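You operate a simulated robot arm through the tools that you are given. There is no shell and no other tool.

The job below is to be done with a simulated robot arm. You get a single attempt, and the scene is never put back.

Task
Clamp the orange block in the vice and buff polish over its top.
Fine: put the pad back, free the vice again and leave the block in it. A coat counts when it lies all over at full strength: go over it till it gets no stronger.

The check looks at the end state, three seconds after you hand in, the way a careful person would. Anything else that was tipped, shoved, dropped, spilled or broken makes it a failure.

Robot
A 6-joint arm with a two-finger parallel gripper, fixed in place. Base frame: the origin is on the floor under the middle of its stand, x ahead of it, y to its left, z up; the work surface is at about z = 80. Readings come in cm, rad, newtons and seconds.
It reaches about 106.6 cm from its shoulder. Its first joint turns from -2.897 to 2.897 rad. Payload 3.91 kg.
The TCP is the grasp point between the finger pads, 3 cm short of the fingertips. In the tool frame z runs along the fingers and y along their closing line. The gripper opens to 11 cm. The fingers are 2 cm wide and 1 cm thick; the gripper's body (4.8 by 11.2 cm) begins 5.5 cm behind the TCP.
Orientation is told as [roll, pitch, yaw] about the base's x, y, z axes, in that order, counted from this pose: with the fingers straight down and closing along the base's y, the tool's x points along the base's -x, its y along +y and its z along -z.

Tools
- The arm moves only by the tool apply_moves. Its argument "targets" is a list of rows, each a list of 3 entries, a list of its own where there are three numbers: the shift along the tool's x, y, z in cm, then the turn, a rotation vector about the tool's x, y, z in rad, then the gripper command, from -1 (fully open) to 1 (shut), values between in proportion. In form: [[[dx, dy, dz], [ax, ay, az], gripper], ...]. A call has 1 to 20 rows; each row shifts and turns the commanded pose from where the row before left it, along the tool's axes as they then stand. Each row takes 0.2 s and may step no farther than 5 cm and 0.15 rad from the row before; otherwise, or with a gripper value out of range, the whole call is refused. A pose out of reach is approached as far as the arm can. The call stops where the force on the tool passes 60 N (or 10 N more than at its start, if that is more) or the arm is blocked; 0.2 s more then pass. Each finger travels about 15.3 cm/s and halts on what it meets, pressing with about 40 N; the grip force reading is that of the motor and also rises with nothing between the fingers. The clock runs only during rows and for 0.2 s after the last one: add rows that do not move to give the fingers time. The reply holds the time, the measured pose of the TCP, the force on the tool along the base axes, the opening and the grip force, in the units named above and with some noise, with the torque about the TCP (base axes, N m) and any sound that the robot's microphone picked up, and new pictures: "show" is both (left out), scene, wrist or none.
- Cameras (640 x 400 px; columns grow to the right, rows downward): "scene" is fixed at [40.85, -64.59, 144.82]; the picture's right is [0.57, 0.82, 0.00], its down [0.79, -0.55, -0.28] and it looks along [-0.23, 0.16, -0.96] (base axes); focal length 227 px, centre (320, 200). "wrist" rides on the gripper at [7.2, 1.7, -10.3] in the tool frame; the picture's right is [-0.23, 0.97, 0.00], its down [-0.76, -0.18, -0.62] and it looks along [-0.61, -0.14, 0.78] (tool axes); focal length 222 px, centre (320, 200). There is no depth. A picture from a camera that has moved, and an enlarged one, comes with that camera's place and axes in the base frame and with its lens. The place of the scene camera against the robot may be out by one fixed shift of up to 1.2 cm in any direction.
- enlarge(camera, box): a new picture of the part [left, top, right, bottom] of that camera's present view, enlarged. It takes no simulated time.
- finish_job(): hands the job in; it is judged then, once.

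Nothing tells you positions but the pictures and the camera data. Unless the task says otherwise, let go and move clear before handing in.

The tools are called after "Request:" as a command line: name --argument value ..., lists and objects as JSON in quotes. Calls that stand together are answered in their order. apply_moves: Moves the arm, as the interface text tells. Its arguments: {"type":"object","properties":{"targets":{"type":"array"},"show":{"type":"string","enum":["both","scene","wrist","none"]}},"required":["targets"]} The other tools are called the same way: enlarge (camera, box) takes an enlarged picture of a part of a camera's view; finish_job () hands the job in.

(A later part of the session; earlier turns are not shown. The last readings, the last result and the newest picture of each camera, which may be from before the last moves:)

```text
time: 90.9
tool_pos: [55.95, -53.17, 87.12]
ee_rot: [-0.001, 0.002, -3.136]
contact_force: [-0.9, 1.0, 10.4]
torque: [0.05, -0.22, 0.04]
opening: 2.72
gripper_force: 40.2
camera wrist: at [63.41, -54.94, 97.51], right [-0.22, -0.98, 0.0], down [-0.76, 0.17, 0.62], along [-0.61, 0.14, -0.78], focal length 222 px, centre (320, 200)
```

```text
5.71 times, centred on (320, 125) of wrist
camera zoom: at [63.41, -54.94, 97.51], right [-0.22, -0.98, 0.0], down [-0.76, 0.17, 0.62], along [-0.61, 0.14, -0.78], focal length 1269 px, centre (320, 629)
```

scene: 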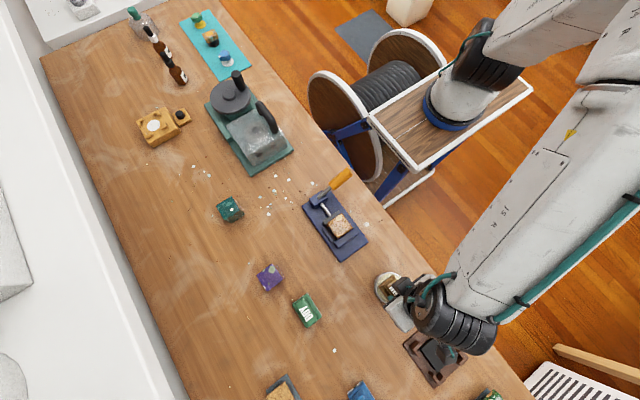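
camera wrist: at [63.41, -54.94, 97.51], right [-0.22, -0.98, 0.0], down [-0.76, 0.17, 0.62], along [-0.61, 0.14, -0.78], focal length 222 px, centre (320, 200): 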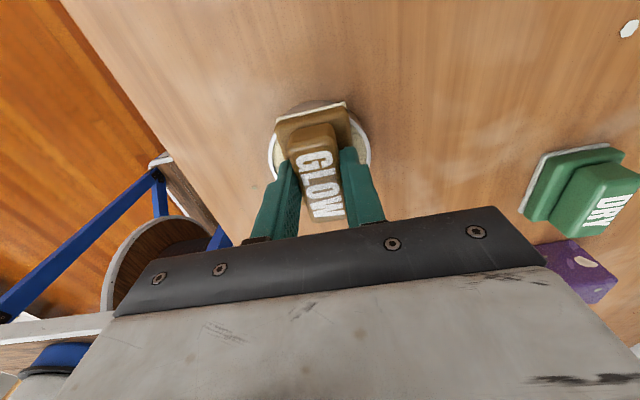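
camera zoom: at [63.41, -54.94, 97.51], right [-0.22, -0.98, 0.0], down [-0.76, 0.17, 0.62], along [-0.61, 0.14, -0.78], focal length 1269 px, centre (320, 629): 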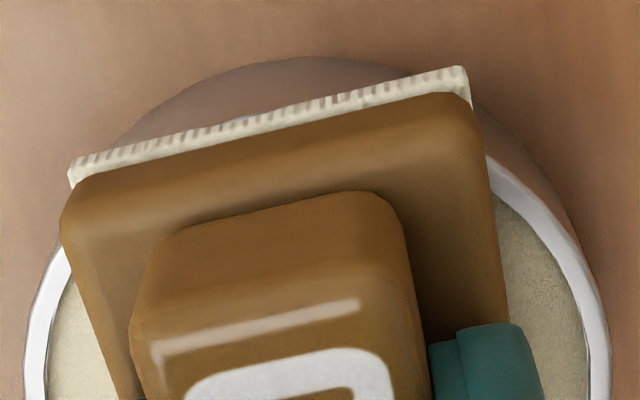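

The felt now looks cream-coloured, so it seems to have taken up polish. I'll lift straight up and check that the tin hasn't moved.

Request:
apply_moves --targets '[[[0, 0, -0.5], [0, 0, 0], 1], [[0, 0, -1.5], [0, 0, 0], 1], [[0, 0, -4], [0, 0, 0], 1], [[0, 0, -4], [0, 0, 0], 1], [[0, 0, -2.97], [0, 0, 0], 1], [[0, 0, 0], [0, 0, 0], 1]]' --show "wrist"

Request:
enlarge --camera "wrist" --box '[265, 50, 375, 160]'

```text
time: 92.3
tool_pos: [55.93, -53.27, 100.34]
ee_rot: [0.001, -0.001, -3.137]
contact_force: [0.3, -0.8, 0.2]
torque: [0.01, 0.04, -0.01]
opening: 2.72
gripper_force: 40.3
camera wrist: at [63.29, -55.0, 110.65], right [-0.22, -0.98, 0.0], down [-0.76, 0.17, 0.62], along [-0.61, 0.14, -0.78], focal length 222 px, centre (320, 200)
```

wrist: 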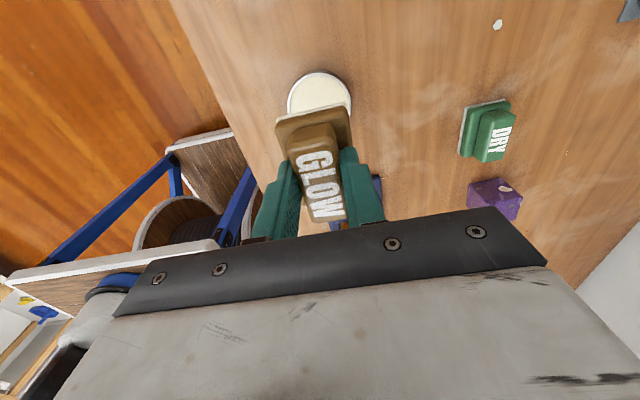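

```text
3.64 times, centred on (320, 105) of wrist
camera zoom: at [63.29, -55.0, 110.65], right [-0.22, -0.98, 0.0], down [-0.76, 0.17, 0.62], along [-0.61, 0.14, -0.78], focal length 808 px, centre (320, 546)
```

zoom: 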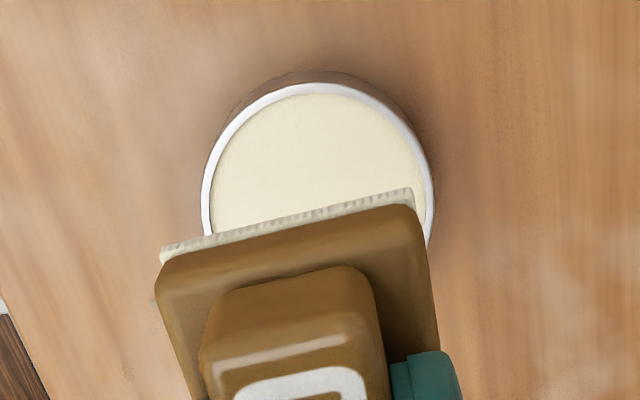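

The tin is in place and the felt looks creamier. I'll return to the block and buff.

Request:
apply_moves --targets '[[[-4.16, 0.42, 0], [0, 0, 0], 1], [[-4.16, 0.42, 0], [0, 0, 0], 1], [[-4.16, 0.42, 0], [0, 0, 0], 1], [[-4.16, 0.42, 0], [0, 0, 0], 1], [[-4.16, 0.42, 0], [0, 0, 0], 1], [[0, 0, 4], [0, 0, 0], 1], [[0, 0, 3], [0, 0, 0], 1], [[0, 0, 0.6], [0, 0, 0], 1], [[0, 0, 0.2], [0, 0, 0], 1], [[0, 0, 0.1], [0, 0, 0], 1], [[0, 0, 0], [0, 0, 0], 1]]' --show "none"

```text
time: 94.7
tool_pos: [35.29, -55.12, 92.14]
ee_rot: [0.0, 0.001, -3.137]
contact_force: [-0.5, -0.5, -1.3]
torque: [0.01, 0.0, 0.0]
opening: 2.7
gripper_force: 39.7
```

Request:
apply_moves --targets '[[[0, 0, 0.1], [0, 0, 0], 1], [[0, 0, 0], [0, 0, 0], 1]]' --show "none"

```text
time: 95.3
tool_pos: [35.21, -55.3, 92.03]
ee_rot: [-0.001, -0.001, -3.137]
contact_force: [0.6, 0.0, 1.2]
torque: [-0.02, -0.07, 0.03]
opening: 2.7
gripper_force: 40.0
```

Request:
apply_moves --targets '[[[0, 0, 0.08], [0, 0, 0], 1], [[0.8, 0, 0], [0, 0, 0], 1], [[-0.8, 0, 0], [0, 0, 0], 1], [[-0.8, 0, 0], [0, 0, 0], 1], [[0.8, 0, 0], [0, 0, 0], 1], [[0.8, 0, 0], [0, 0, 0], 1], [[-0.8, 0, 0], [0, 0, 0], 1], [[-0.8, 0, 0], [0, 0, 0], 1], [[0.8, 0, 0], [0, 0, 0], 1], [[0, 0, 0], [0, 0, 0], 1]]' --show "none"

```text
time: 97.5
tool_pos: [35.21, -55.29, 91.99]
ee_rot: [-0.002, 0.0, -3.136]
contact_force: [-2.8, -0.9, 4.8]
torque: [-0.02, 0.0, 0.0]
opening: 2.7
gripper_force: 39.8
```

I've stroked at light pressure. Now I'll lift and look for a change before continuing.

Request:
apply_moves --targets '[[[0, 0, -3], [0, 0, 0], 1], [[0, 0, -5], [0, 0, 0], 1], [[4, 1.4, 0], [0, 0, 0], 1], [[4, 1.4, 0], [0, 0, 0], 1], [[4, 1.4, 0], [0, 0, 0], 1], [[4, 1.4, 0], [0, 0, 0], 1], [[4, 1.4, 0], [0, 0, 0], 1], [[0, 0, 0], [0, 0, 0], 1]]' --show "scene"

Request:
enlarge --camera "scene" --box '[326, 211, 354, 239]'

Request:
enlarge --camera "scene" --box '[290, 160, 390, 270]'

```text
time: 99.3
tool_pos: [55.21, -62.4, 100.13]
ee_rot: [0.0, 0.0, -3.137]
contact_force: [-0.1, -1.0, -1.7]
torque: [-0.02, -0.02, 0.0]
opening: 2.68
gripper_force: 39.8
```

scene: 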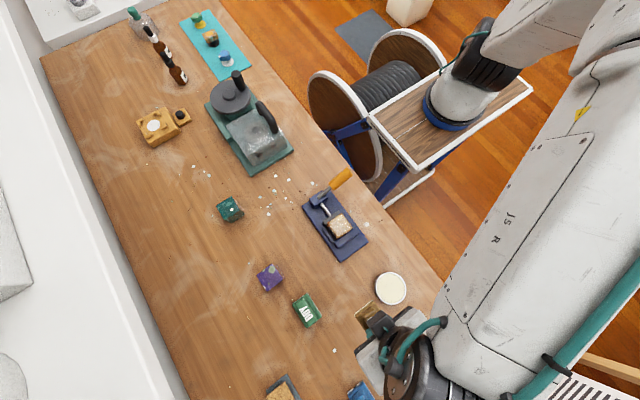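

```text
14.29 times, centred on (340, 225) of scene
camera zoom: at [40.85, -64.59, 144.82], right [0.57, 0.82, 0.0], down [0.79, -0.55, -0.28], along [-0.23, 0.16, -0.96], focal length 3249 px, centre (34, -157)
```

zoom: 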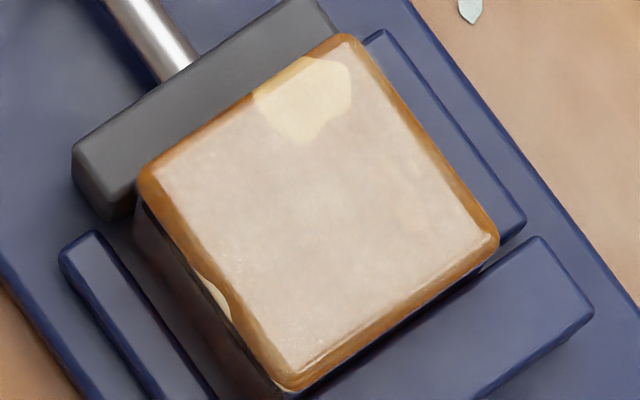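

```text
3.64 times, centred on (340, 215) of scene
camera zoom: at [40.85, -64.59, 144.82], right [0.57, 0.82, 0.0], down [0.79, -0.55, -0.28], along [-0.23, 0.16, -0.96], focal length 827 px, centre (247, 146)
```

zoom: 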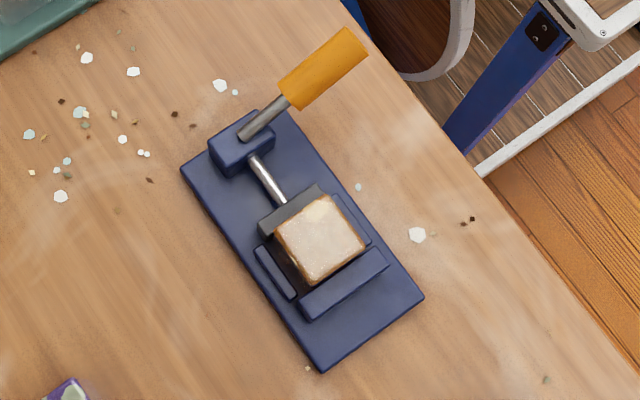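

A lighter, smoother coat is now visible, so dipping was needed. I'll go back and buff thoroughly over the whole top, then compare.

Request:
apply_moves --targets '[[[-4, -1.4, 0], [0, 0, 0], 1], [[-4, -1.4, 0], [0, 0, 0], 1], [[-4, -1.4, 0], [0, 0, 0], 1], [[-4, -1.4, 0], [0, 0, 0], 1], [[-4, -1.4, 0], [0, 0, 0], 1], [[0, 0, 4], [0, 0, 0], 1], [[0, 0, 3], [0, 0, 0], 1], [[0, 0, 0.7], [0, 0, 0], 1], [[0, 0, 0.34], [0, 0, 0], 1], [[0, 0, 0], [0, 0, 0], 1]]' --show "none"

```text
time: 101.5
tool_pos: [35.11, -55.56, 92.04]
ee_rot: [0.003, 0.002, -3.135]
contact_force: [-0.3, 0.3, 26.1]
torque: [0.22, 0.12, 0.04]
opening: 2.68
gripper_force: 39.6
```

Request:
apply_moves --targets '[[[0, 0, -0.03], [0, 0, 0], 1], [[0.8, 0, 0], [0, 0, 0], 1], [[-0.8, 0, 0], [0, 0, 0], 1], [[-0.8, 0, 0], [0, 0, 0], 1], [[0.8, 0, 0], [0, 0, 0], 1], [[0, 0.7, 0], [0, 0, 0], 1], [[0.8, 0, 0], [0, 0, 0], 1], [[-0.8, 0, 0], [0, 0, 0], 1], [[-0.8, 0, 0], [0, 0, 0], 1], [[0.8, 0, 0], [0, 0, 0], 1], [[0, -0.7, 0], [0, 0, 0], 1], [[0, -0.7, 0], [0, 0, 0], 1], [[0.8, 0, 0], [0, 0, 0], 1], [[-0.8, 0, 0], [0, 0, 0], 1], [[-0.8, 0, 0], [0, 0, 0], 1], [[0.8, 0, 0], [0, 0, 0], 1], [[0, 0.7, 0], [0, 0, 0], 1], [[0, 0, 0], [0, 0, 0], 1]]' --show "none"

```text
time: 105.3
tool_pos: [35.18, -55.16, 91.96]
ee_rot: [0.003, 0.003, -3.135]
contact_force: [-1.1, 10.3, 33.4]
torque: [0.48, 0.06, -0.03]
opening: 2.7
gripper_force: 39.8
```

Request:
apply_moves --targets '[[[0, 0, -0.04], [0, 0, 0], 1], [[0.8, 0, 0], [0, 0, 0], 1], [[-0.8, 0, 0], [0, 0, 0], 1], [[-0.8, 0, 0], [0, 0, 0], 1], [[0.8, 0, 0], [0, 0, 0], 1], [[0, 0.8, 0], [0, 0, 0], 1], [[0, -0.8, 0], [0, 0, 0], 1], [[0, -0.8, 0], [0, 0, 0], 1], [[0, 0.8, 0], [0, 0, 0], 1], [[0, 0, -3], [0, 0, 0], 1], [[0, 0, -5], [0, 0, 0], 1], [[4, 1.4, 0], [0, 0, 0], 1], [[4, 1.4, 0], [0, 0, 0], 1], [[4, 1.4, 0], [0, 0, 0], 1], [[4, 1.4, 0], [0, 0, 0], 1], [[4, 1.4, 0], [0, 0, 0], 1], [[0, 0, 0], [0, 0, 0], 1]]' --show "both"

Request:
enlarge --camera "scene" --box '[326, 211, 354, 239]'

Request:
enlarge --camera "wrist" --box '[265, 90, 375, 160]'

```text
time: 108.9
tool_pos: [55.38, -62.14, 99.82]
ee_rot: [0.0, 0.0, -3.137]
contact_force: [1.0, 0.7, -0.3]
torque: [-0.02, -0.03, 0.0]
opening: 2.69
gripper_force: 40.2
camera wrist: at [62.74, -63.84, 110.3], right [-0.22, -0.98, 0.0], down [-0.76, 0.17, 0.62], along [-0.61, 0.14, -0.78], focal length 222 px, centre (320, 200)
```

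scene: 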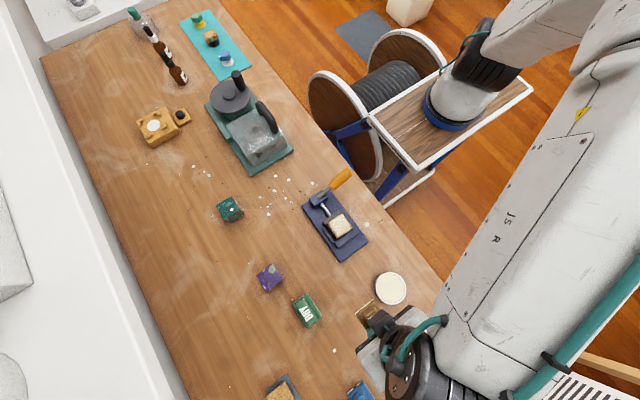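
wrist: 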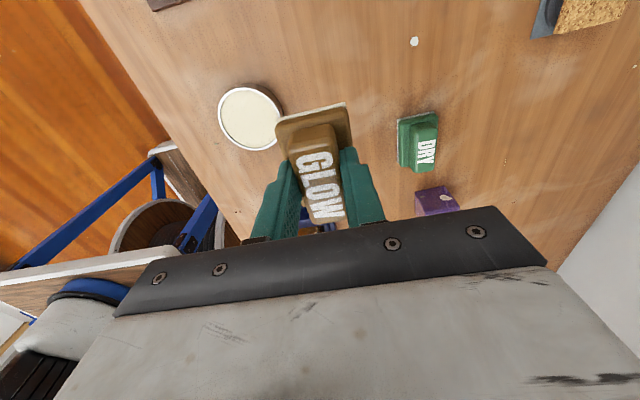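

```text
14.29 times, centred on (340, 225) of scene
camera zoom: at [40.85, -64.59, 144.82], right [0.57, 0.82, 0.0], down [0.79, -0.55, -0.28], along [-0.23, 0.16, -0.96], focal length 3249 px, centre (34, -157)
```

zoom: 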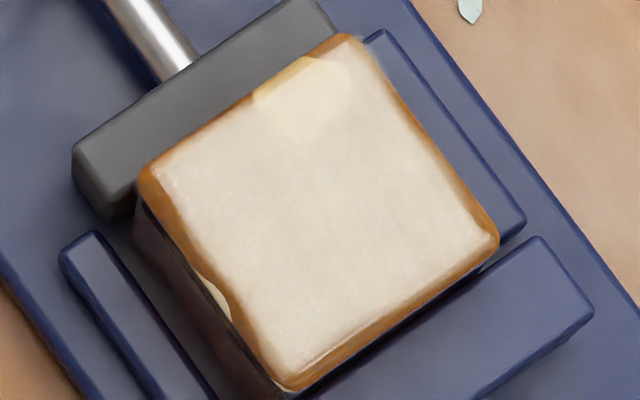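

```text
5.71 times, centred on (320, 125) of wrist
camera zoom: at [62.74, -63.84, 110.3], right [-0.22, -0.98, 0.0], down [-0.76, 0.17, 0.62], along [-0.61, 0.14, -0.78], focal length 1269 px, centre (320, 629)
```

zoom: 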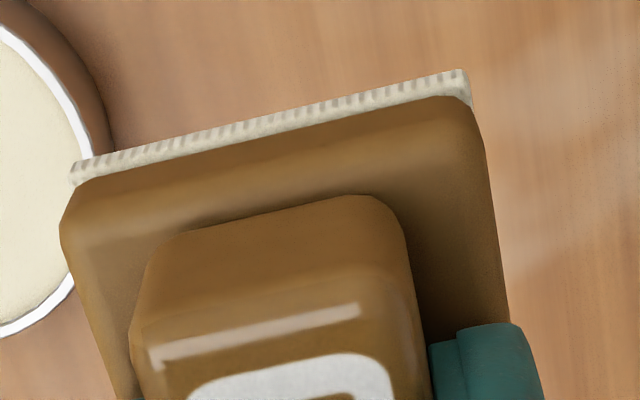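

The coat is clearly stronger and the felt has become paler, so polish is being used up. I'll re-dip in the tin and buff again, paying attention to the edges.

Request:
apply_moves --targets '[[[0.4, -4.5, 0], [0, 0, 0], 1], [[0.4, -4.6, 0], [0, 0, 0], 1], [[0, 0, 4], [0, 0, 0], 1], [[0, 0, 4], [0, 0, 0], 1], [[0, 0, 3], [0, 0, 0], 1], [[0, 0, 1.3], [0, 0, 0], 1], [[0, 0, 0.25], [0, 0, 0], 1], [[0, 0, 0.15], [0, 0, 0], 1], [[0, 0, 0.12], [0, 0, 0], 1], [[0, 0, 0], [0, 0, 0], 1]]' --show "wrist"

Request:
enlarge --camera "wrist" --box '[265, 90, 375, 160]'

```text
time: 111.1
tool_pos: [55.99, -53.25, 87.12]
ee_rot: [0.0, 0.001, -3.136]
contact_force: [-0.4, -0.9, 0.1]
torque: [-0.02, -0.01, 0.02]
opening: 2.7
gripper_force: 39.7
camera wrist: at [63.37, -54.91, 97.47], right [-0.22, -0.98, 0.0], down [-0.76, 0.17, 0.62], along [-0.61, 0.14, -0.78], focal length 222 px, centre (320, 200)
```

wrist: 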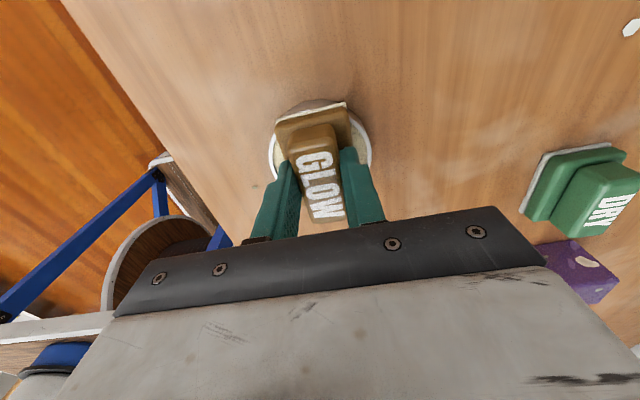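

```text
5.71 times, centred on (320, 125) of wrist
camera zoom: at [63.37, -54.91, 97.47], right [-0.22, -0.98, 0.0], down [-0.76, 0.17, 0.62], along [-0.61, 0.14, -0.78], focal length 1269 px, centre (320, 629)
```

zoom: 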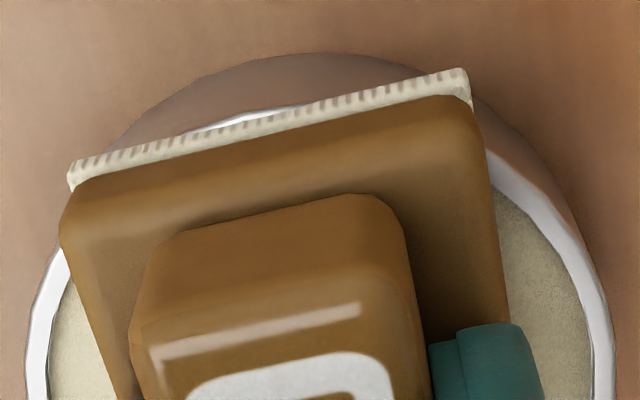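

No contact yet (the pad crept slightly up in the grip). I'll lower a bit more.

Request:
apply_moves --targets '[[[0, 0, 0.08], [0, 0, 0], 1], [[0, 0, 0.05], [0, 0, 0], 1], [[0, 0, 0], [0, 0, 0], 1]]' --show "none"

```text
time: 111.9
tool_pos: [56.08, -53.09, 87.16]
ee_rot: [-0.001, 0.002, -3.137]
contact_force: [-2.1, 1.4, 11.8]
torque: [0.03, 0.11, 0.0]
opening: 2.7
gripper_force: 40.3
```

Contact at 12 N. I'll lift and return to the block.

Request:
apply_moves --targets '[[[0, 0, -0.5], [0, 0, 0], 1], [[0, 0, -2.5], [0, 0, 0], 1], [[0, 0, -5], [0, 0, 0], 1], [[0, 0, -5], [0, 0, 0], 1], [[-4.16, 0.42, 0], [0, 0, 0], 1], [[-4.16, 0.42, 0], [0, 0, 0], 1], [[-4.16, 0.42, 0], [0, 0, 0], 1], [[-4.16, 0.42, 0], [0, 0, 0], 1], [[-4.16, 0.42, 0], [0, 0, 0], 1], [[0, 0, 4], [0, 0, 0], 1], [[0, 0, 3.3], [0, 0, 0], 1], [[0, 0, 0.5], [0, 0, 0], 1], [[0, 0, 0.2], [0, 0, 0], 1], [[0, 0, 0.1], [0, 0, 0], 1], [[0, 0, 0], [0, 0, 0], 1]]' --show "wrist"

Request:
enlarge --camera "wrist" --box '[230, 30, 410, 230]'

```text
time: 115.1
tool_pos: [35.06, -55.42, 91.89]
ee_rot: [0.002, -0.002, -3.136]
contact_force: [-2.0, 1.2, 15.0]
torque: [0.14, 0.16, 0.0]
opening: 2.68
gripper_force: 39.6
camera wrist: at [42.51, -57.13, 102.33], right [-0.22, -0.98, 0.0], down [-0.76, 0.17, 0.62], along [-0.61, 0.14, -0.78], focal length 222 px, centre (320, 200)
```

wrist: 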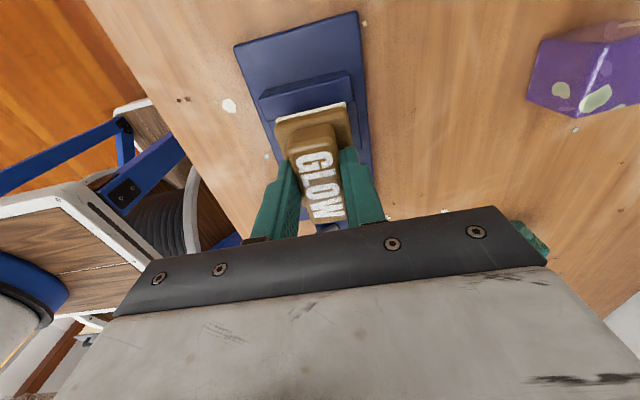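

```text
2.00 times, centred on (320, 130) of wrist
camera zoom: at [42.51, -57.13, 102.33], right [-0.22, -0.98, 0.0], down [-0.76, 0.17, 0.62], along [-0.61, 0.14, -0.78], focal length 444 px, centre (320, 340)
```

zoom: 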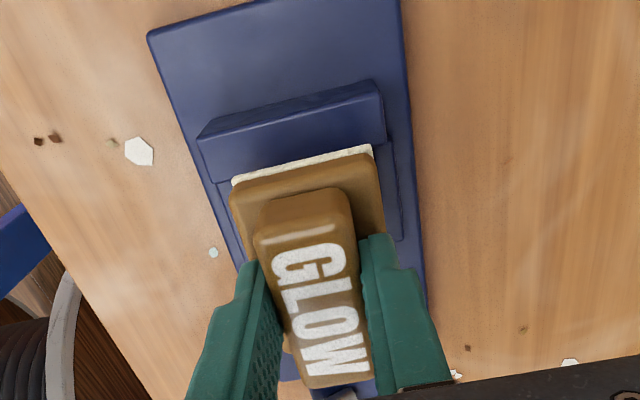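

In contact at 15 N with the pad covering the block. I'll buff with x- and y-strokes, biased 0.3 cm to +y so all edges get covered.

Request:
apply_moves --targets '[[[0, -0.3, 0], [0, 0, 0], 1], [[0.9, 0, 0], [0, 0, 0], 1], [[-0.9, 0, 0], [0, 0, 0], 1], [[-0.9, 0, 0], [0, 0, 0], 1], [[0.9, 0, 0], [0, 0, 0], 1], [[0, 0.9, 0], [0, 0, 0], 1], [[0.9, 0, 0], [0, 0, 0], 1], [[-0.9, 0, 0], [0, 0, 0], 1], [[-0.9, 0, 0], [0, 0, 0], 1], [[0.9, 0, 0], [0, 0, 0], 1], [[0, -0.9, 0], [0, 0, 0], 1], [[0, -0.9, 0], [0, 0, 0], 1], [[0.9, 0, 0], [0, 0, 0], 1], [[-0.9, 0, 0], [0, 0, 0], 1], [[-0.9, 0, 0], [0, 0, 0], 1], [[0.9, 0, 0], [0, 0, 0], 1], [[0, 0.9, 0], [0, 0, 0], 1], [[0, 0, 0], [0, 0, 0], 1]]' --show "none"

```text
time: 118.9
tool_pos: [35.13, -55.14, 91.94]
ee_rot: [-0.001, 0.0, -3.135]
contact_force: [0.5, 0.3, -0.5]
torque: [-0.02, 0.01, -0.01]
opening: 2.71
gripper_force: 40.2
```

Pressure dropped to zero by the end; I'll lower a bit and repeat.

Request:
apply_moves --targets '[[[0, 0, 0.1], [0, 0, 0], 1], [[0, 0, 0.04], [0, 0, 0], 1], [[0, 0, 0], [0, 0, 0], 1]]' --show "none"

```text
time: 119.7
tool_pos: [35.17, -55.15, 91.99]
ee_rot: [0.002, 0.001, -3.137]
contact_force: [-2.5, 0.1, 12.0]
torque: [0.07, 0.13, 0.01]
opening: 2.69
gripper_force: 39.8
```

Request:
apply_moves --targets '[[[0, 0, 0.03], [0, 0, 0], 1], [[0.9, 0, 0], [0, 0, 0], 1], [[-0.9, 0, 0], [0, 0, 0], 1], [[-0.9, 0, 0], [0, 0, 0], 1], [[0.9, 0, 0], [0, 0, 0], 1], [[0, 0.9, 0], [0, 0, 0], 1], [[0.9, 0, 0], [0, 0, 0], 1], [[-0.9, 0, 0], [0, 0, 0], 1], [[-0.9, 0, 0], [0, 0, 0], 1], [[0.9, 0, 0], [0, 0, 0], 1], [[0, -0.9, 0], [0, 0, 0], 1], [[0, -0.9, 0], [0, 0, 0], 1], [[0.9, 0, 0], [0, 0, 0], 1], [[-0.9, 0, 0], [0, 0, 0], 1], [[-0.9, 0, 0], [0, 0, 0], 1], [[0.9, 0, 0], [0, 0, 0], 1], [[0, 0.9, 0], [0, 0, 0], 1], [[0, 0, 0], [0, 0, 0], 1]]' --show "none"

```text
time: 123.5
tool_pos: [35.11, -55.04, 91.92]
ee_rot: [0.0, 0.0, -3.136]
contact_force: [-3.7, 14.9, 41.4]
torque: [0.6, 0.16, 0.01]
opening: 2.7
gripper_force: 39.6
```

I'll lift and inspect the coat.

Request:
apply_moves --targets '[[[0, 0, -3], [0, 0, 0], 1], [[0, 0, -5], [0, 0, 0], 1], [[4, 1.4, 0], [0, 0, 0], 1], [[4, 1.4, 0], [0, 0, 0], 1], [[4, 1.4, 0], [0, 0, 0], 1], [[4, 1.4, 0], [0, 0, 0], 1], [[4, 1.4, 0], [0, 0, 0], 1], [[0, 0, 0], [0, 0, 0], 1]]' --show "both"

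Request:
enlarge --camera "scene" --box '[326, 211, 354, 239]'

Request:
enlarge --camera "wrist" --box '[265, 90, 375, 160]'

```text
time: 125.3
tool_pos: [55.28, -61.9, 99.66]
ee_rot: [-0.001, 0.001, -3.134]
contact_force: [-0.7, -0.6, -1.4]
torque: [0.01, -0.02, 0.01]
opening: 2.69
gripper_force: 39.9
camera wrist: at [62.62, -63.58, 110.11], right [-0.22, -0.98, 0.0], down [-0.76, 0.17, 0.62], along [-0.61, 0.14, -0.78], focal length 222 px, centre (320, 200)
```

scene: 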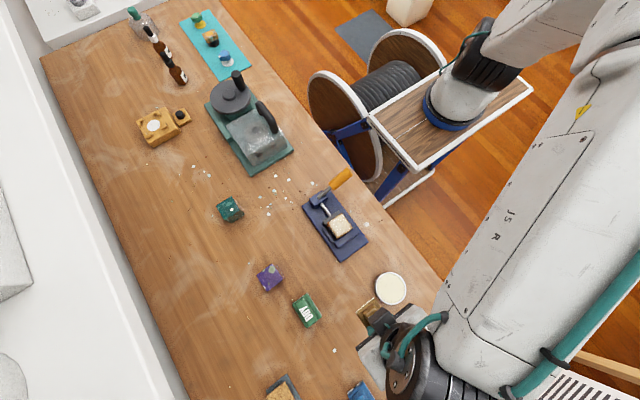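
wrist: 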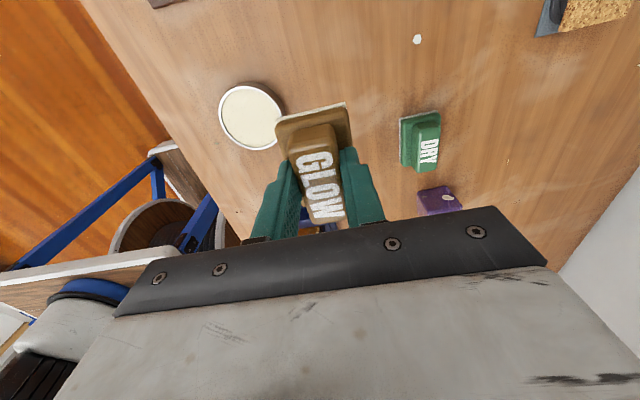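

```text
14.29 times, centred on (340, 225) of scene
camera zoom: at [40.85, -64.59, 144.82], right [0.57, 0.82, 0.0], down [0.79, -0.55, -0.28], along [-0.23, 0.16, -0.96], focal length 3249 px, centre (34, -157)
```

zoom: 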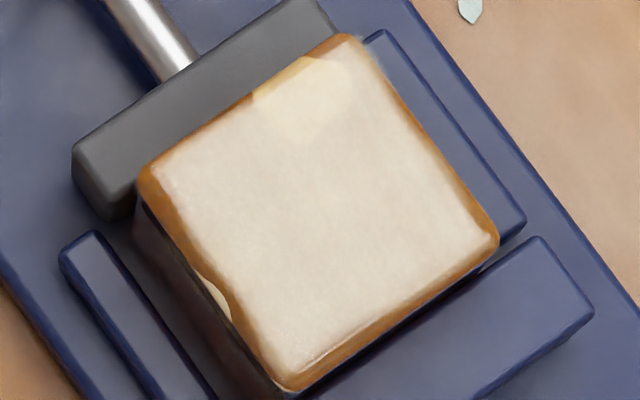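

```text
5.71 times, centred on (320, 125) of wrist
camera zoom: at [62.62, -63.58, 110.11], right [-0.22, -0.98, 0.0], down [-0.76, 0.17, 0.62], along [-0.61, 0.14, -0.78], focal length 1269 px, centre (320, 629)
```

zoom: 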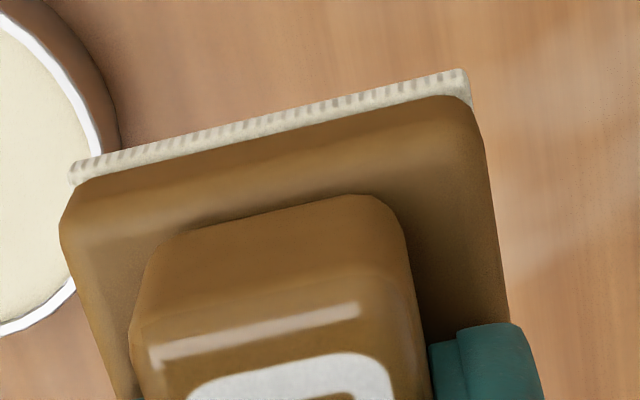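

The coat looks fairly even and about the same strength as before. To be sure it's at full strength, I'll do one more dip and buff cycle and compare.

Request:
apply_moves --targets '[[[0.4, -4.4, 0], [0, 0, 0], 1], [[0.4, -4.4, 0], [0, 0, 0], 1], [[0, 0, 4], [0, 0, 0], 1], [[0, 0, 4], [0, 0, 0], 1], [[0, 0, 3], [0, 0, 0], 1], [[0, 0, 1.4], [0, 0, 0], 1], [[0, 0, 0.2], [0, 0, 0], 1], [[0, 0, 0.1], [0, 0, 0], 1], [[0, 0, 0.08], [0, 0, 0], 1], [[0, 0, 0], [0, 0, 0], 1]]' --show "none"

```text
time: 127.5
tool_pos: [56.05, -53.23, 87.16]
ee_rot: [0.0, 0.002, -3.138]
contact_force: [2.3, -1.2, 5.5]
torque: [-0.08, -0.27, -0.07]
opening: 2.69
gripper_force: 40.3
```

Request:
apply_moves --targets '[[[0, 0, 0.04], [0, 0, 0], 1], [[0, 0, 0], [0, 0, 0], 1], [[0, 0, -0.5], [0, 0, 0], 1], [[0, 0, -2.5], [0, 0, 0], 1], [[0, 0, -5], [0, 0, 0], 1], [[0, 0, -5], [0, 0, 0], 1], [[-4.16, 0.42, 0], [0, 0, 0], 1], [[-4.16, 0.42, 0], [0, 0, 0], 1], [[-4.16, 0.42, 0], [0, 0, 0], 1], [[-4.16, 0.42, 0], [0, 0, 0], 1], [[-4.16, 0.12, 0], [0, 0, 0], 1], [[0, 0, 4], [0, 0, 0], 1], [[0, 0, 3.3], [0, 0, 0], 1], [[0, 0, 0.5], [0, 0, 0], 1], [[0, 0, 0.2], [0, 0, 0], 1], [[0, 0, 0.1], [0, 0, 0], 1], [[0, 0, 0], [0, 0, 0], 1]]' --show "none"

```text
time: 131.1
tool_pos: [35.02, -55.08, 92.03]
ee_rot: [0.002, 0.001, -3.136]
contact_force: [-4.7, 3.0, 19.1]
torque: [0.19, 0.24, -0.04]
opening: 2.69
gripper_force: 39.8
```

Request:
apply_moves --targets '[[[0.9, 0, 0], [0, 0, 0], 1], [[-0.9, 0, 0], [0, 0, 0], 1], [[-0.9, 0, 0], [0, 0, 0], 1], [[0.9, 0, 0], [0, 0, 0], 1], [[0, 0.9, 0], [0, 0, 0], 1], [[0.9, 0, 0], [0, 0, 0], 1], [[-0.9, 0, 0], [0, 0, 0], 1], [[-0.9, 0, 0], [0, 0, 0], 1], [[0.9, 0, 0], [0, 0, 0], 1], [[0, -0.9, 0], [0, 0, 0], 1], [[0, -0.9, 0], [0, 0, 0], 1], [[0.9, 0, 0], [0, 0, 0], 1], [[-0.9, 0, 0], [0, 0, 0], 1], [[-0.9, 0, 0], [0, 0, 0], 1], [[0.9, 0, 0], [0, 0, 0], 1], [[0, 0.9, 0], [0, 0, 0], 1], [[0, 0, 0], [0, 0, 0], 1]]' --show "none"

```text
time: 134.7
tool_pos: [35.24, -54.74, 91.98]
ee_rot: [-0.002, 0.0, -3.136]
contact_force: [-3.3, 11.8, 32.5]
torque: [0.42, 0.19, -0.05]
opening: 2.69
gripper_force: 40.0
```

Request:
apply_moves --targets '[[[0, 0, -0.04], [0, 0, 0], 1], [[0.9, 0, 0], [0, 0, 0], 1], [[-0.9, 0, 0], [0, 0, 0], 1], [[-0.9, 0, 0], [0, 0, 0], 1], [[0.9, 0, 0], [0, 0, 0], 1], [[0, 0.9, 0], [0, 0, 0], 1], [[0, -0.9, 0], [0, 0, 0], 1], [[0, -0.9, 0], [0, 0, 0], 1], [[0, 0.9, 0], [0, 0, 0], 1], [[0, 0, -3], [0, 0, 0], 1], [[0, 0, -5], [0, 0, 0], 1], [[4, 1.4, 0], [0, 0, 0], 1], [[4, 1.4, 0], [0, 0, 0], 1], [[4, 1.4, 0], [0, 0, 0], 1], [[4, 1.4, 0], [0, 0, 0], 1], [[4, 1.4, 0], [0, 0, 0], 1], [[0, 0, 0], [0, 0, 0], 1]]' --show "scene"

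Request:
enlarge --camera "scene" --box '[326, 211, 354, 239]'

Request:
enlarge --camera "scene" --box '[290, 160, 390, 270]'

```text
time: 138.3
tool_pos: [54.92, -61.69, 99.81]
ee_rot: [-0.001, 0.0, -3.137]
contact_force: [-0.1, 0.9, -1.6]
torque: [-0.02, -0.01, -0.03]
opening: 2.7
gripper_force: 40.5
```

scene: 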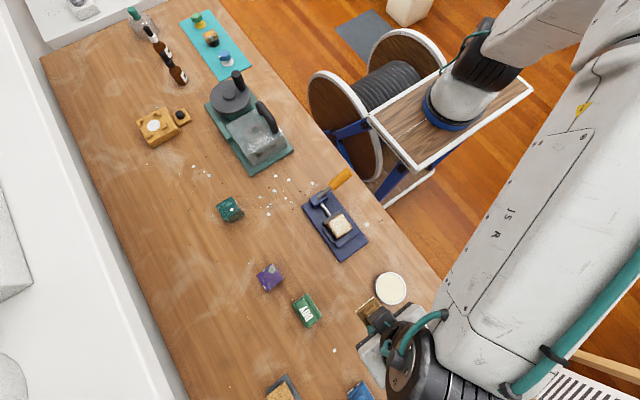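

```text
14.29 times, centred on (340, 225) of scene
camera zoom: at [40.85, -64.59, 144.82], right [0.57, 0.82, 0.0], down [0.79, -0.55, -0.28], along [-0.23, 0.16, -0.96], focal length 3249 px, centre (34, -157)
```

zoom: 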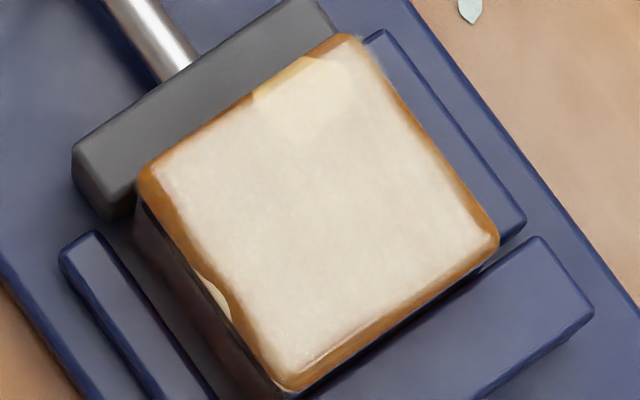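

```text
3.64 times, centred on (340, 215) of scene
camera zoom: at [40.85, -64.59, 144.82], right [0.57, 0.82, 0.0], down [0.79, -0.55, -0.28], along [-0.23, 0.16, -0.96], focal length 827 px, centre (247, 146)
```

zoom: 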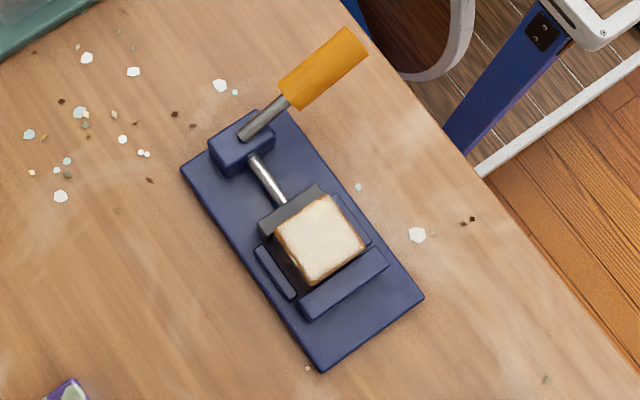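

The coat hasn't changed from the previous cycle, so it appears saturated. I'll take a closer look at the edges from directly above with the wrist camera.

Request:
apply_moves --targets '[[[-4.4, -1.1, -0.3], [0, 0, 0], 1], [[-4.4, -1.1, -0.3], [0, 0, 0], 1], [[-4.4, -1.1, -0.3], [0, 0, 0], 1], [[-4.4, -1.1, -0.3], [0, 0, 0], 1], [[-4.4, -1.1, 0], [0, 0, 0], 1], [[-4.4, -1.1, 0], [0, 0, 0], 1], [[0, 0, 0], [0, 0, 0], 1]]' --show "wrist"

Request:
enlarge --camera "wrist" --box '[280, 0, 370, 80]'

```text
time: 139.9
tool_pos: [28.55, -55.16, 101.05]
ee_rot: [-0.001, 0.0, -3.133]
contact_force: [1.0, 0.3, -0.8]
torque: [0.02, 0.01, 0.02]
opening: 2.68
gripper_force: 39.7
camera wrist: at [36.06, -56.81, 111.42], right [-0.22, -0.98, 0.0], down [-0.76, 0.17, 0.62], along [-0.61, 0.14, -0.78], focal length 222 px, centre (320, 200)
```

wrist: 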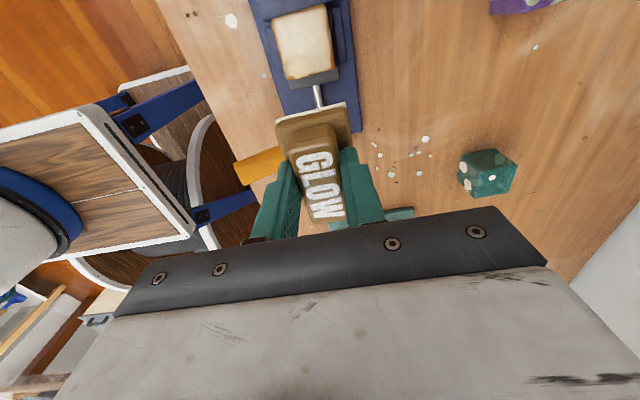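

```text
5.00 times, centred on (325, 40) of wrist
camera zoom: at [36.06, -56.81, 111.42], right [-0.22, -0.98, 0.0], down [-0.76, 0.17, 0.62], along [-0.61, 0.14, -0.78], focal length 1111 px, centre (295, 1000)
```

zoom: 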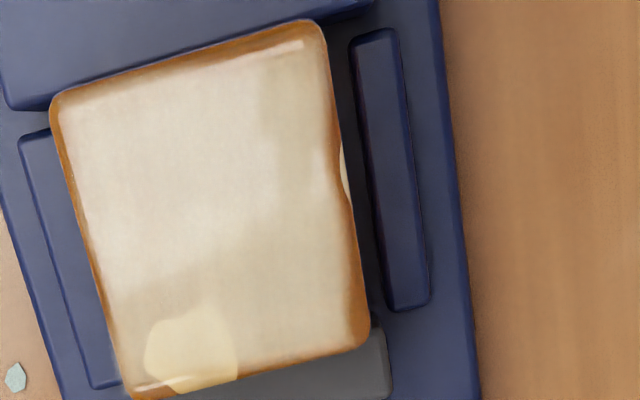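

The coat is smooth and even; only the bevelled rims look orange, slightly more on the -y side. I'll do one more pass with larger offsets to be sure that the edges get full strength.

Request:
apply_moves --targets '[[[3.2, -0.2, 0], [0, 0, 0], 1], [[3.2, -0.2, 0], [0, 0, 0], 1], [[0, 0, 4.5], [0, 0, 0], 1], [[0, 0, 3.9], [0, 0, 0], 1], [[0, 0, 0.5], [0, 0, 0], 1], [[0, 0, 0.2], [0, 0, 0], 1], [[0, 0, 0.1], [0, 0, 0], 1], [[0, 0, 0], [0, 0, 0], 1]]' --show "none"

```text
time: 141.7
tool_pos: [35.28, -55.07, 91.93]
ee_rot: [0.004, 0.001, -3.137]
contact_force: [1.9, 3.0, 19.5]
torque: [0.23, -0.04, 0.0]
opening: 2.7
gripper_force: 40.1
```

Request:
apply_moves --targets '[[[0, 0.7, -0.03], [0, 0, 0], 1], [[0, 0.7, 0], [0, 0, 0], 1], [[0.9, 0, 0], [0, 0, 0], 1], [[-0.9, 0, 0], [0, 0, 0], 1], [[-0.9, 0, 0], [0, 0, 0], 1], [[0.9, 0, 0], [0, 0, 0], 1], [[0, -0.7, 0], [0, 0, 0], 1], [[0, -0.7, 0], [0, 0, 0], 1], [[0, -0.7, 0], [0, 0, 0], 1], [[0, -0.6, 0], [0, 0, 0], 1], [[0.9, 0, 0], [0, 0, 0], 1], [[-0.9, 0, 0], [0, 0, 0], 1], [[-0.9, 0, 0], [0, 0, 0], 1], [[0.9, 0, 0], [0, 0, 0], 1], [[0, 0.6, 0], [0, 0, 0], 1], [[0, 0.7, 0], [0, 0, 0], 1], [[0, 0, 0], [0, 0, 0], 1]]' --show "none"

```text
time: 145.3
tool_pos: [35.23, -54.98, 92.11]
ee_rot: [-0.001, 0.002, -3.136]
contact_force: [-0.8, 3.7, 10.5]
torque: [0.16, -0.07, 0.05]
opening: 2.71
gripper_force: 40.3
```

Request:
apply_moves --targets '[[[-0.8, 0, 0.02], [0, 0, 0], 1], [[-0.7, 0, 0], [0, 0, 0], 1], [[0, 0.8, 0], [0, 0, 0], 1], [[0, -0.8, 0], [0, 0, 0], 1], [[0, -0.8, 0], [0, 0, 0], 1], [[0, 0.8, 0], [0, 0, 0], 1], [[0.7, 0, 0], [0, 0, 0], 1], [[0.8, 0, 0], [0, 0, 0], 1], [[0.7, 0, 0], [0, 0, 0], 1], [[0, 0.8, 0], [0, 0, 0], 1], [[0, -0.8, 0], [0, 0, 0], 1], [[0, -0.8, 0], [0, 0, 0], 1], [[0, 0.8, 0], [0, 0, 0], 1], [[-0.7, 0, 0], [0, 0, 0], 1], [[0, 0, -3], [0, 0, 0], 1], [[0, 0, -5], [0, 0, 0], 1], [[-3.2, 0.2, -1.2], [0, 0, 0], 1], [[-3.2, 0.2, 0], [0, 0, 0], 1], [[0, 0, 0], [0, 0, 0], 1]]' --show "wrist"

Request:
enlarge --camera "wrist" --box '[280, 0, 370, 80]'

```text
time: 149.3
tool_pos: [28.96, -55.35, 101.02]
ee_rot: [0.001, 0.001, -3.137]
contact_force: [-0.2, 0.4, -0.7]
torque: [0.0, -0.02, 0.01]
opening: 2.71
gripper_force: 40.2
camera wrist: at [36.23, -57.02, 111.34], right [-0.22, -0.98, 0.0], down [-0.76, 0.17, 0.62], along [-0.61, 0.14, -0.78], focal length 222 px, centre (320, 200)
```

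wrist: 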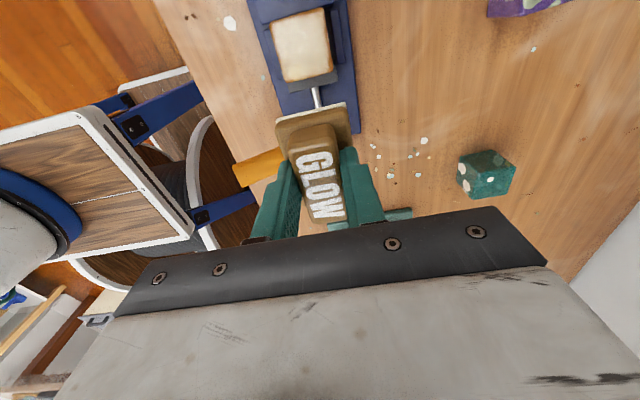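

```text
5.00 times, centred on (325, 40) of wrist
camera zoom: at [36.23, -57.02, 111.34], right [-0.22, -0.98, 0.0], down [-0.76, 0.17, 0.62], along [-0.61, 0.14, -0.78], focal length 1111 px, centre (295, 1000)
```

zoom: 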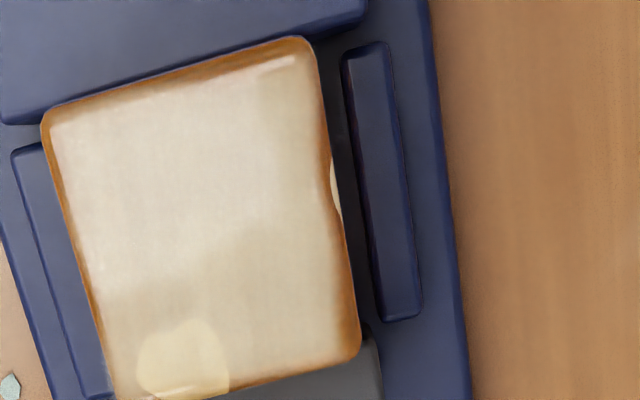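

The coat is unchanged, so it's at full strength. Now I'll carry the pad back to where it came from ([59.4, -73.95]).

Request:
apply_moves --targets '[[[3.8125, 2.325, 0], [0, 0, 0], 1], [[3.8125, 2.325, 0], [0, 0, 0], 1], [[3.8125, 2.325, 0], [0, 0, 0], 1], [[3.8125, 2.325, 0], [0, 0, 0], 1], [[3.8125, 2.325, 0], [0, 0, 0], 1], [[3.8125, 2.325, 0], [0, 0, 0], 1], [[3.8125, 2.325, 0], [0, 0, 0], 1], [[3.8125, 2.325, 0], [0, 0, 0], 1], [[0, 0, 4], [0, 0, 0], 1], [[0, 0, 4], [0, 0, 0], 1], [[0, 0, 3], [0, 0, 0], 1], [[0, 0, 0], [0, 0, 0], 1]]' --show "both"

Request:
enlarge --camera "wrist" --box '[230, 0, 430, 230]'

```text
time: 151.9
tool_pos: [59.37, -74.06, 90.1]
ee_rot: [0.001, 0.0, -3.136]
contact_force: [0.3, 0.8, -0.2]
torque: [0.01, -0.04, 0.03]
opening: 2.69
gripper_force: 40.4
camera wrist: at [66.87, -75.67, 100.51], right [-0.22, -0.98, 0.0], down [-0.76, 0.17, 0.62], along [-0.61, 0.14, -0.78], focal length 222 px, centre (320, 200)
```

scene: 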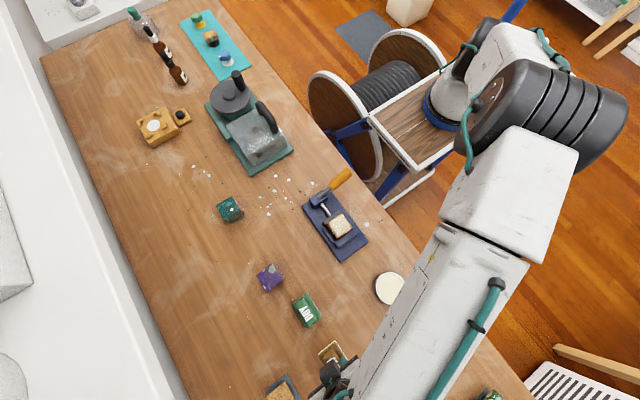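
wrist: 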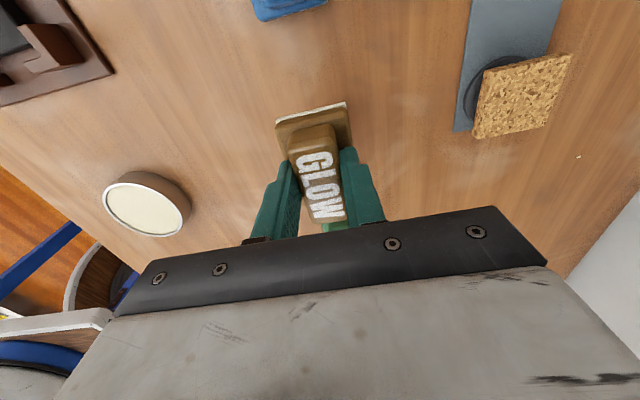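

```text
1.74 times, centred on (330, 115) of wrist
camera zoom: at [66.87, -75.67, 100.51], right [-0.22, -0.98, 0.0], down [-0.76, 0.17, 0.62], along [-0.61, 0.14, -0.78], focal length 386 px, centre (303, 348)
```

zoom: 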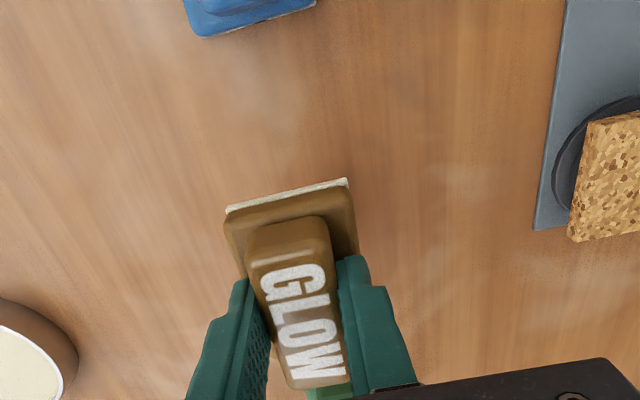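

Position matches the pick pose. I'll lower the pad gently to the table.

Request:
apply_moves --targets '[[[0, 0, 2.5], [0, 0, 0], 1], [[0, 0, 1.4], [0, 0, 0], 1], [[0, 0, 0.4], [0, 0, 0], 1], [[0, 0, 0.15], [0, 0, 0], 1], [[0, 0, 0], [0, 0, 0], 1]]' --show "none"

```text
time: 153.1
tool_pos: [59.25, -73.82, 85.56]
ee_rot: [0.0, 0.0, -3.137]
contact_force: [-0.6, 0.3, -1.8]
torque: [-0.04, 0.0, -0.01]
opening: 2.69
gripper_force: 39.8
```

Request:
apply_moves --targets '[[[0, 0, 0.1], [0, 0, 0], 1], [[0, 0, 0.1], [0, 0, 0], 1], [[0, 0, 0], [0, 0, 0], 1]]' --show "none"

```text
time: 153.9
tool_pos: [59.39, -73.87, 85.53]
ee_rot: [0.002, 0.0, -3.137]
contact_force: [-0.6, 0.4, -0.7]
torque: [-0.02, -0.03, 0.0]
opening: 2.73
gripper_force: 40.1
```

Request:
apply_moves --targets '[[[0, 0, 0.1], [0, 0, 0], 1], [[0, 0, 0.1], [0, 0, 0], 1], [[0, 0, 0], [0, 0, 0], 1]]' --show "none"

```text
time: 154.7
tool_pos: [59.27, -73.88, 85.22]
ee_rot: [0.0, 0.0, -3.138]
contact_force: [0.1, 0.8, -0.3]
torque: [-0.01, -0.02, 0.02]
opening: 2.72
gripper_force: 40.1
```

Request:
apply_moves --targets '[[[0, 0, 0.08], [0, 0, 0], 1], [[0, 0, 0.08], [0, 0, 0], 1], [[0, 0, 0], [0, 0, 0], 1]]' --show "none"

```text
time: 155.5
tool_pos: [59.36, -73.98, 85.06]
ee_rot: [-0.001, 0.0, -3.137]
contact_force: [0.3, -0.5, -0.3]
torque: [-0.01, 0.02, 0.02]
opening: 2.72
gripper_force: 40.0
```

Request:
apply_moves --targets '[[[0, 0, 0.07], [0, 0, 0], 1], [[0, 0, 0.07], [0, 0, 0], 1], [[0, 0, 0], [0, 0, 0], 1]]' --show "wrist"

Request:
enlarge --camera "wrist" --box '[230, 60, 410, 230]'

```text
time: 156.3
tool_pos: [59.3, -73.95, 85.1]
ee_rot: [0.001, 0.001, -3.137]
contact_force: [1.6, -1.9, 9.2]
torque: [0.01, -0.06, -0.02]
opening: 2.72
gripper_force: 39.6
camera wrist: at [66.74, -75.62, 95.44], right [-0.22, -0.98, 0.0], down [-0.76, 0.17, 0.62], along [-0.61, 0.14, -0.78], focal length 222 px, centre (320, 200)
```

wrist: 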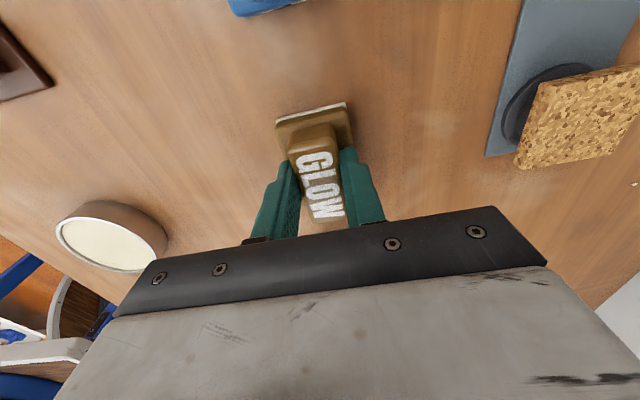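

```text
2.35 times, centred on (320, 145) of wrist
camera zoom: at [66.74, -75.62, 95.44], right [-0.22, -0.98, 0.0], down [-0.76, 0.17, 0.62], along [-0.61, 0.14, -0.78], focal length 523 px, centre (320, 329)
```

zoom: 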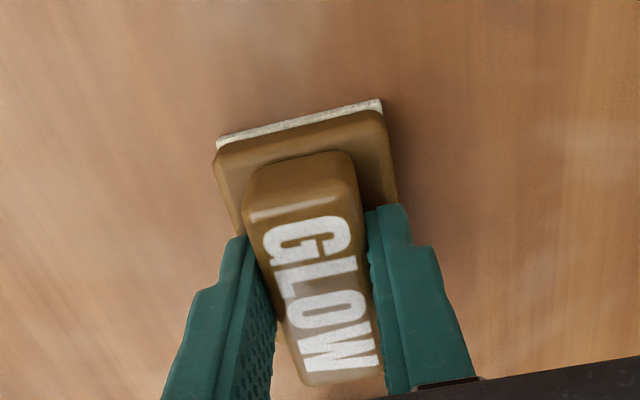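

The pad is on the table in its original spot (9 N). I'll release it and rise straight up.

Request:
apply_moves --targets '[[[0, 0, 0], [0, 0, 0], 0.4], [[0, 0, 0], [0, 0, 0], 0.15], [[0, 0, 0], [0, 0, 0], 0.15], [[0, 0, -1], [0, 0, 0], 0.15], [[0, 0, -3], [0, 0, 0], 0.15], [[0, 0, -5], [0, 0, 0], 0.15], [[0, 0, -5], [0, 0, 0], 0.15], [[0, 0, -4], [0, 0, 0], 0.15], [[0, 0, 0], [0, 0, 0], 0.15]]' --show "wrist"

Request:
enlarge --camera "wrist" --box '[280, 50, 370, 140]'

```text
time: 158.3
tool_pos: [59.55, -73.58, 103.41]
ee_rot: [0.002, 0.002, -3.136]
contact_force: [-0.3, -0.5, 0.4]
torque: [-0.01, 0.0, 0.02]
opening: 4.7
gripper_force: 0.0
camera wrist: at [66.99, -75.27, 113.77], right [-0.22, -0.98, 0.0], down [-0.76, 0.17, 0.62], along [-0.61, 0.14, -0.78], focal length 222 px, centre (320, 200)
```

wrist: 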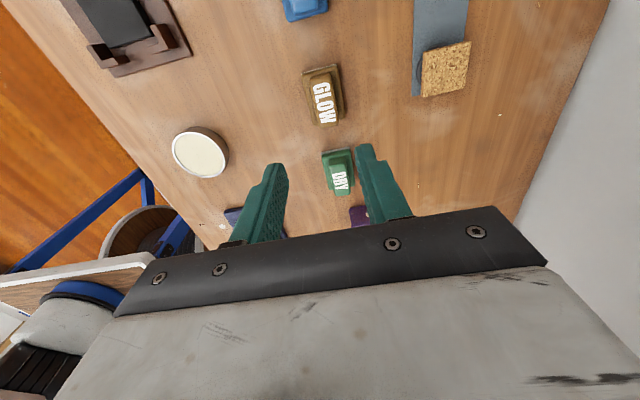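

```text
4.44 times, centred on (325, 95) of wrist
camera zoom: at [66.99, -75.27, 113.77], right [-0.22, -0.98, 0.0], down [-0.76, 0.17, 0.62], along [-0.61, 0.14, -0.78], focal length 987 px, centre (298, 667)
```

zoom: 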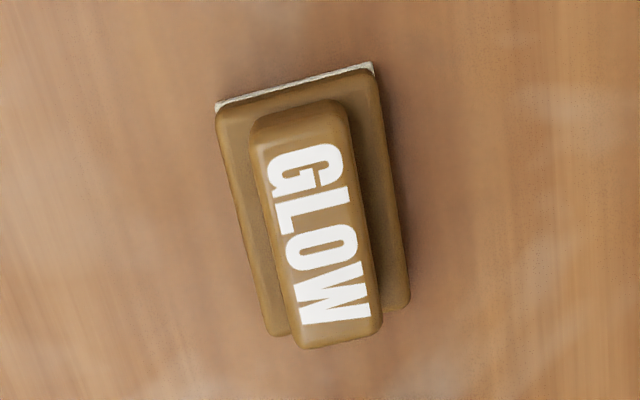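

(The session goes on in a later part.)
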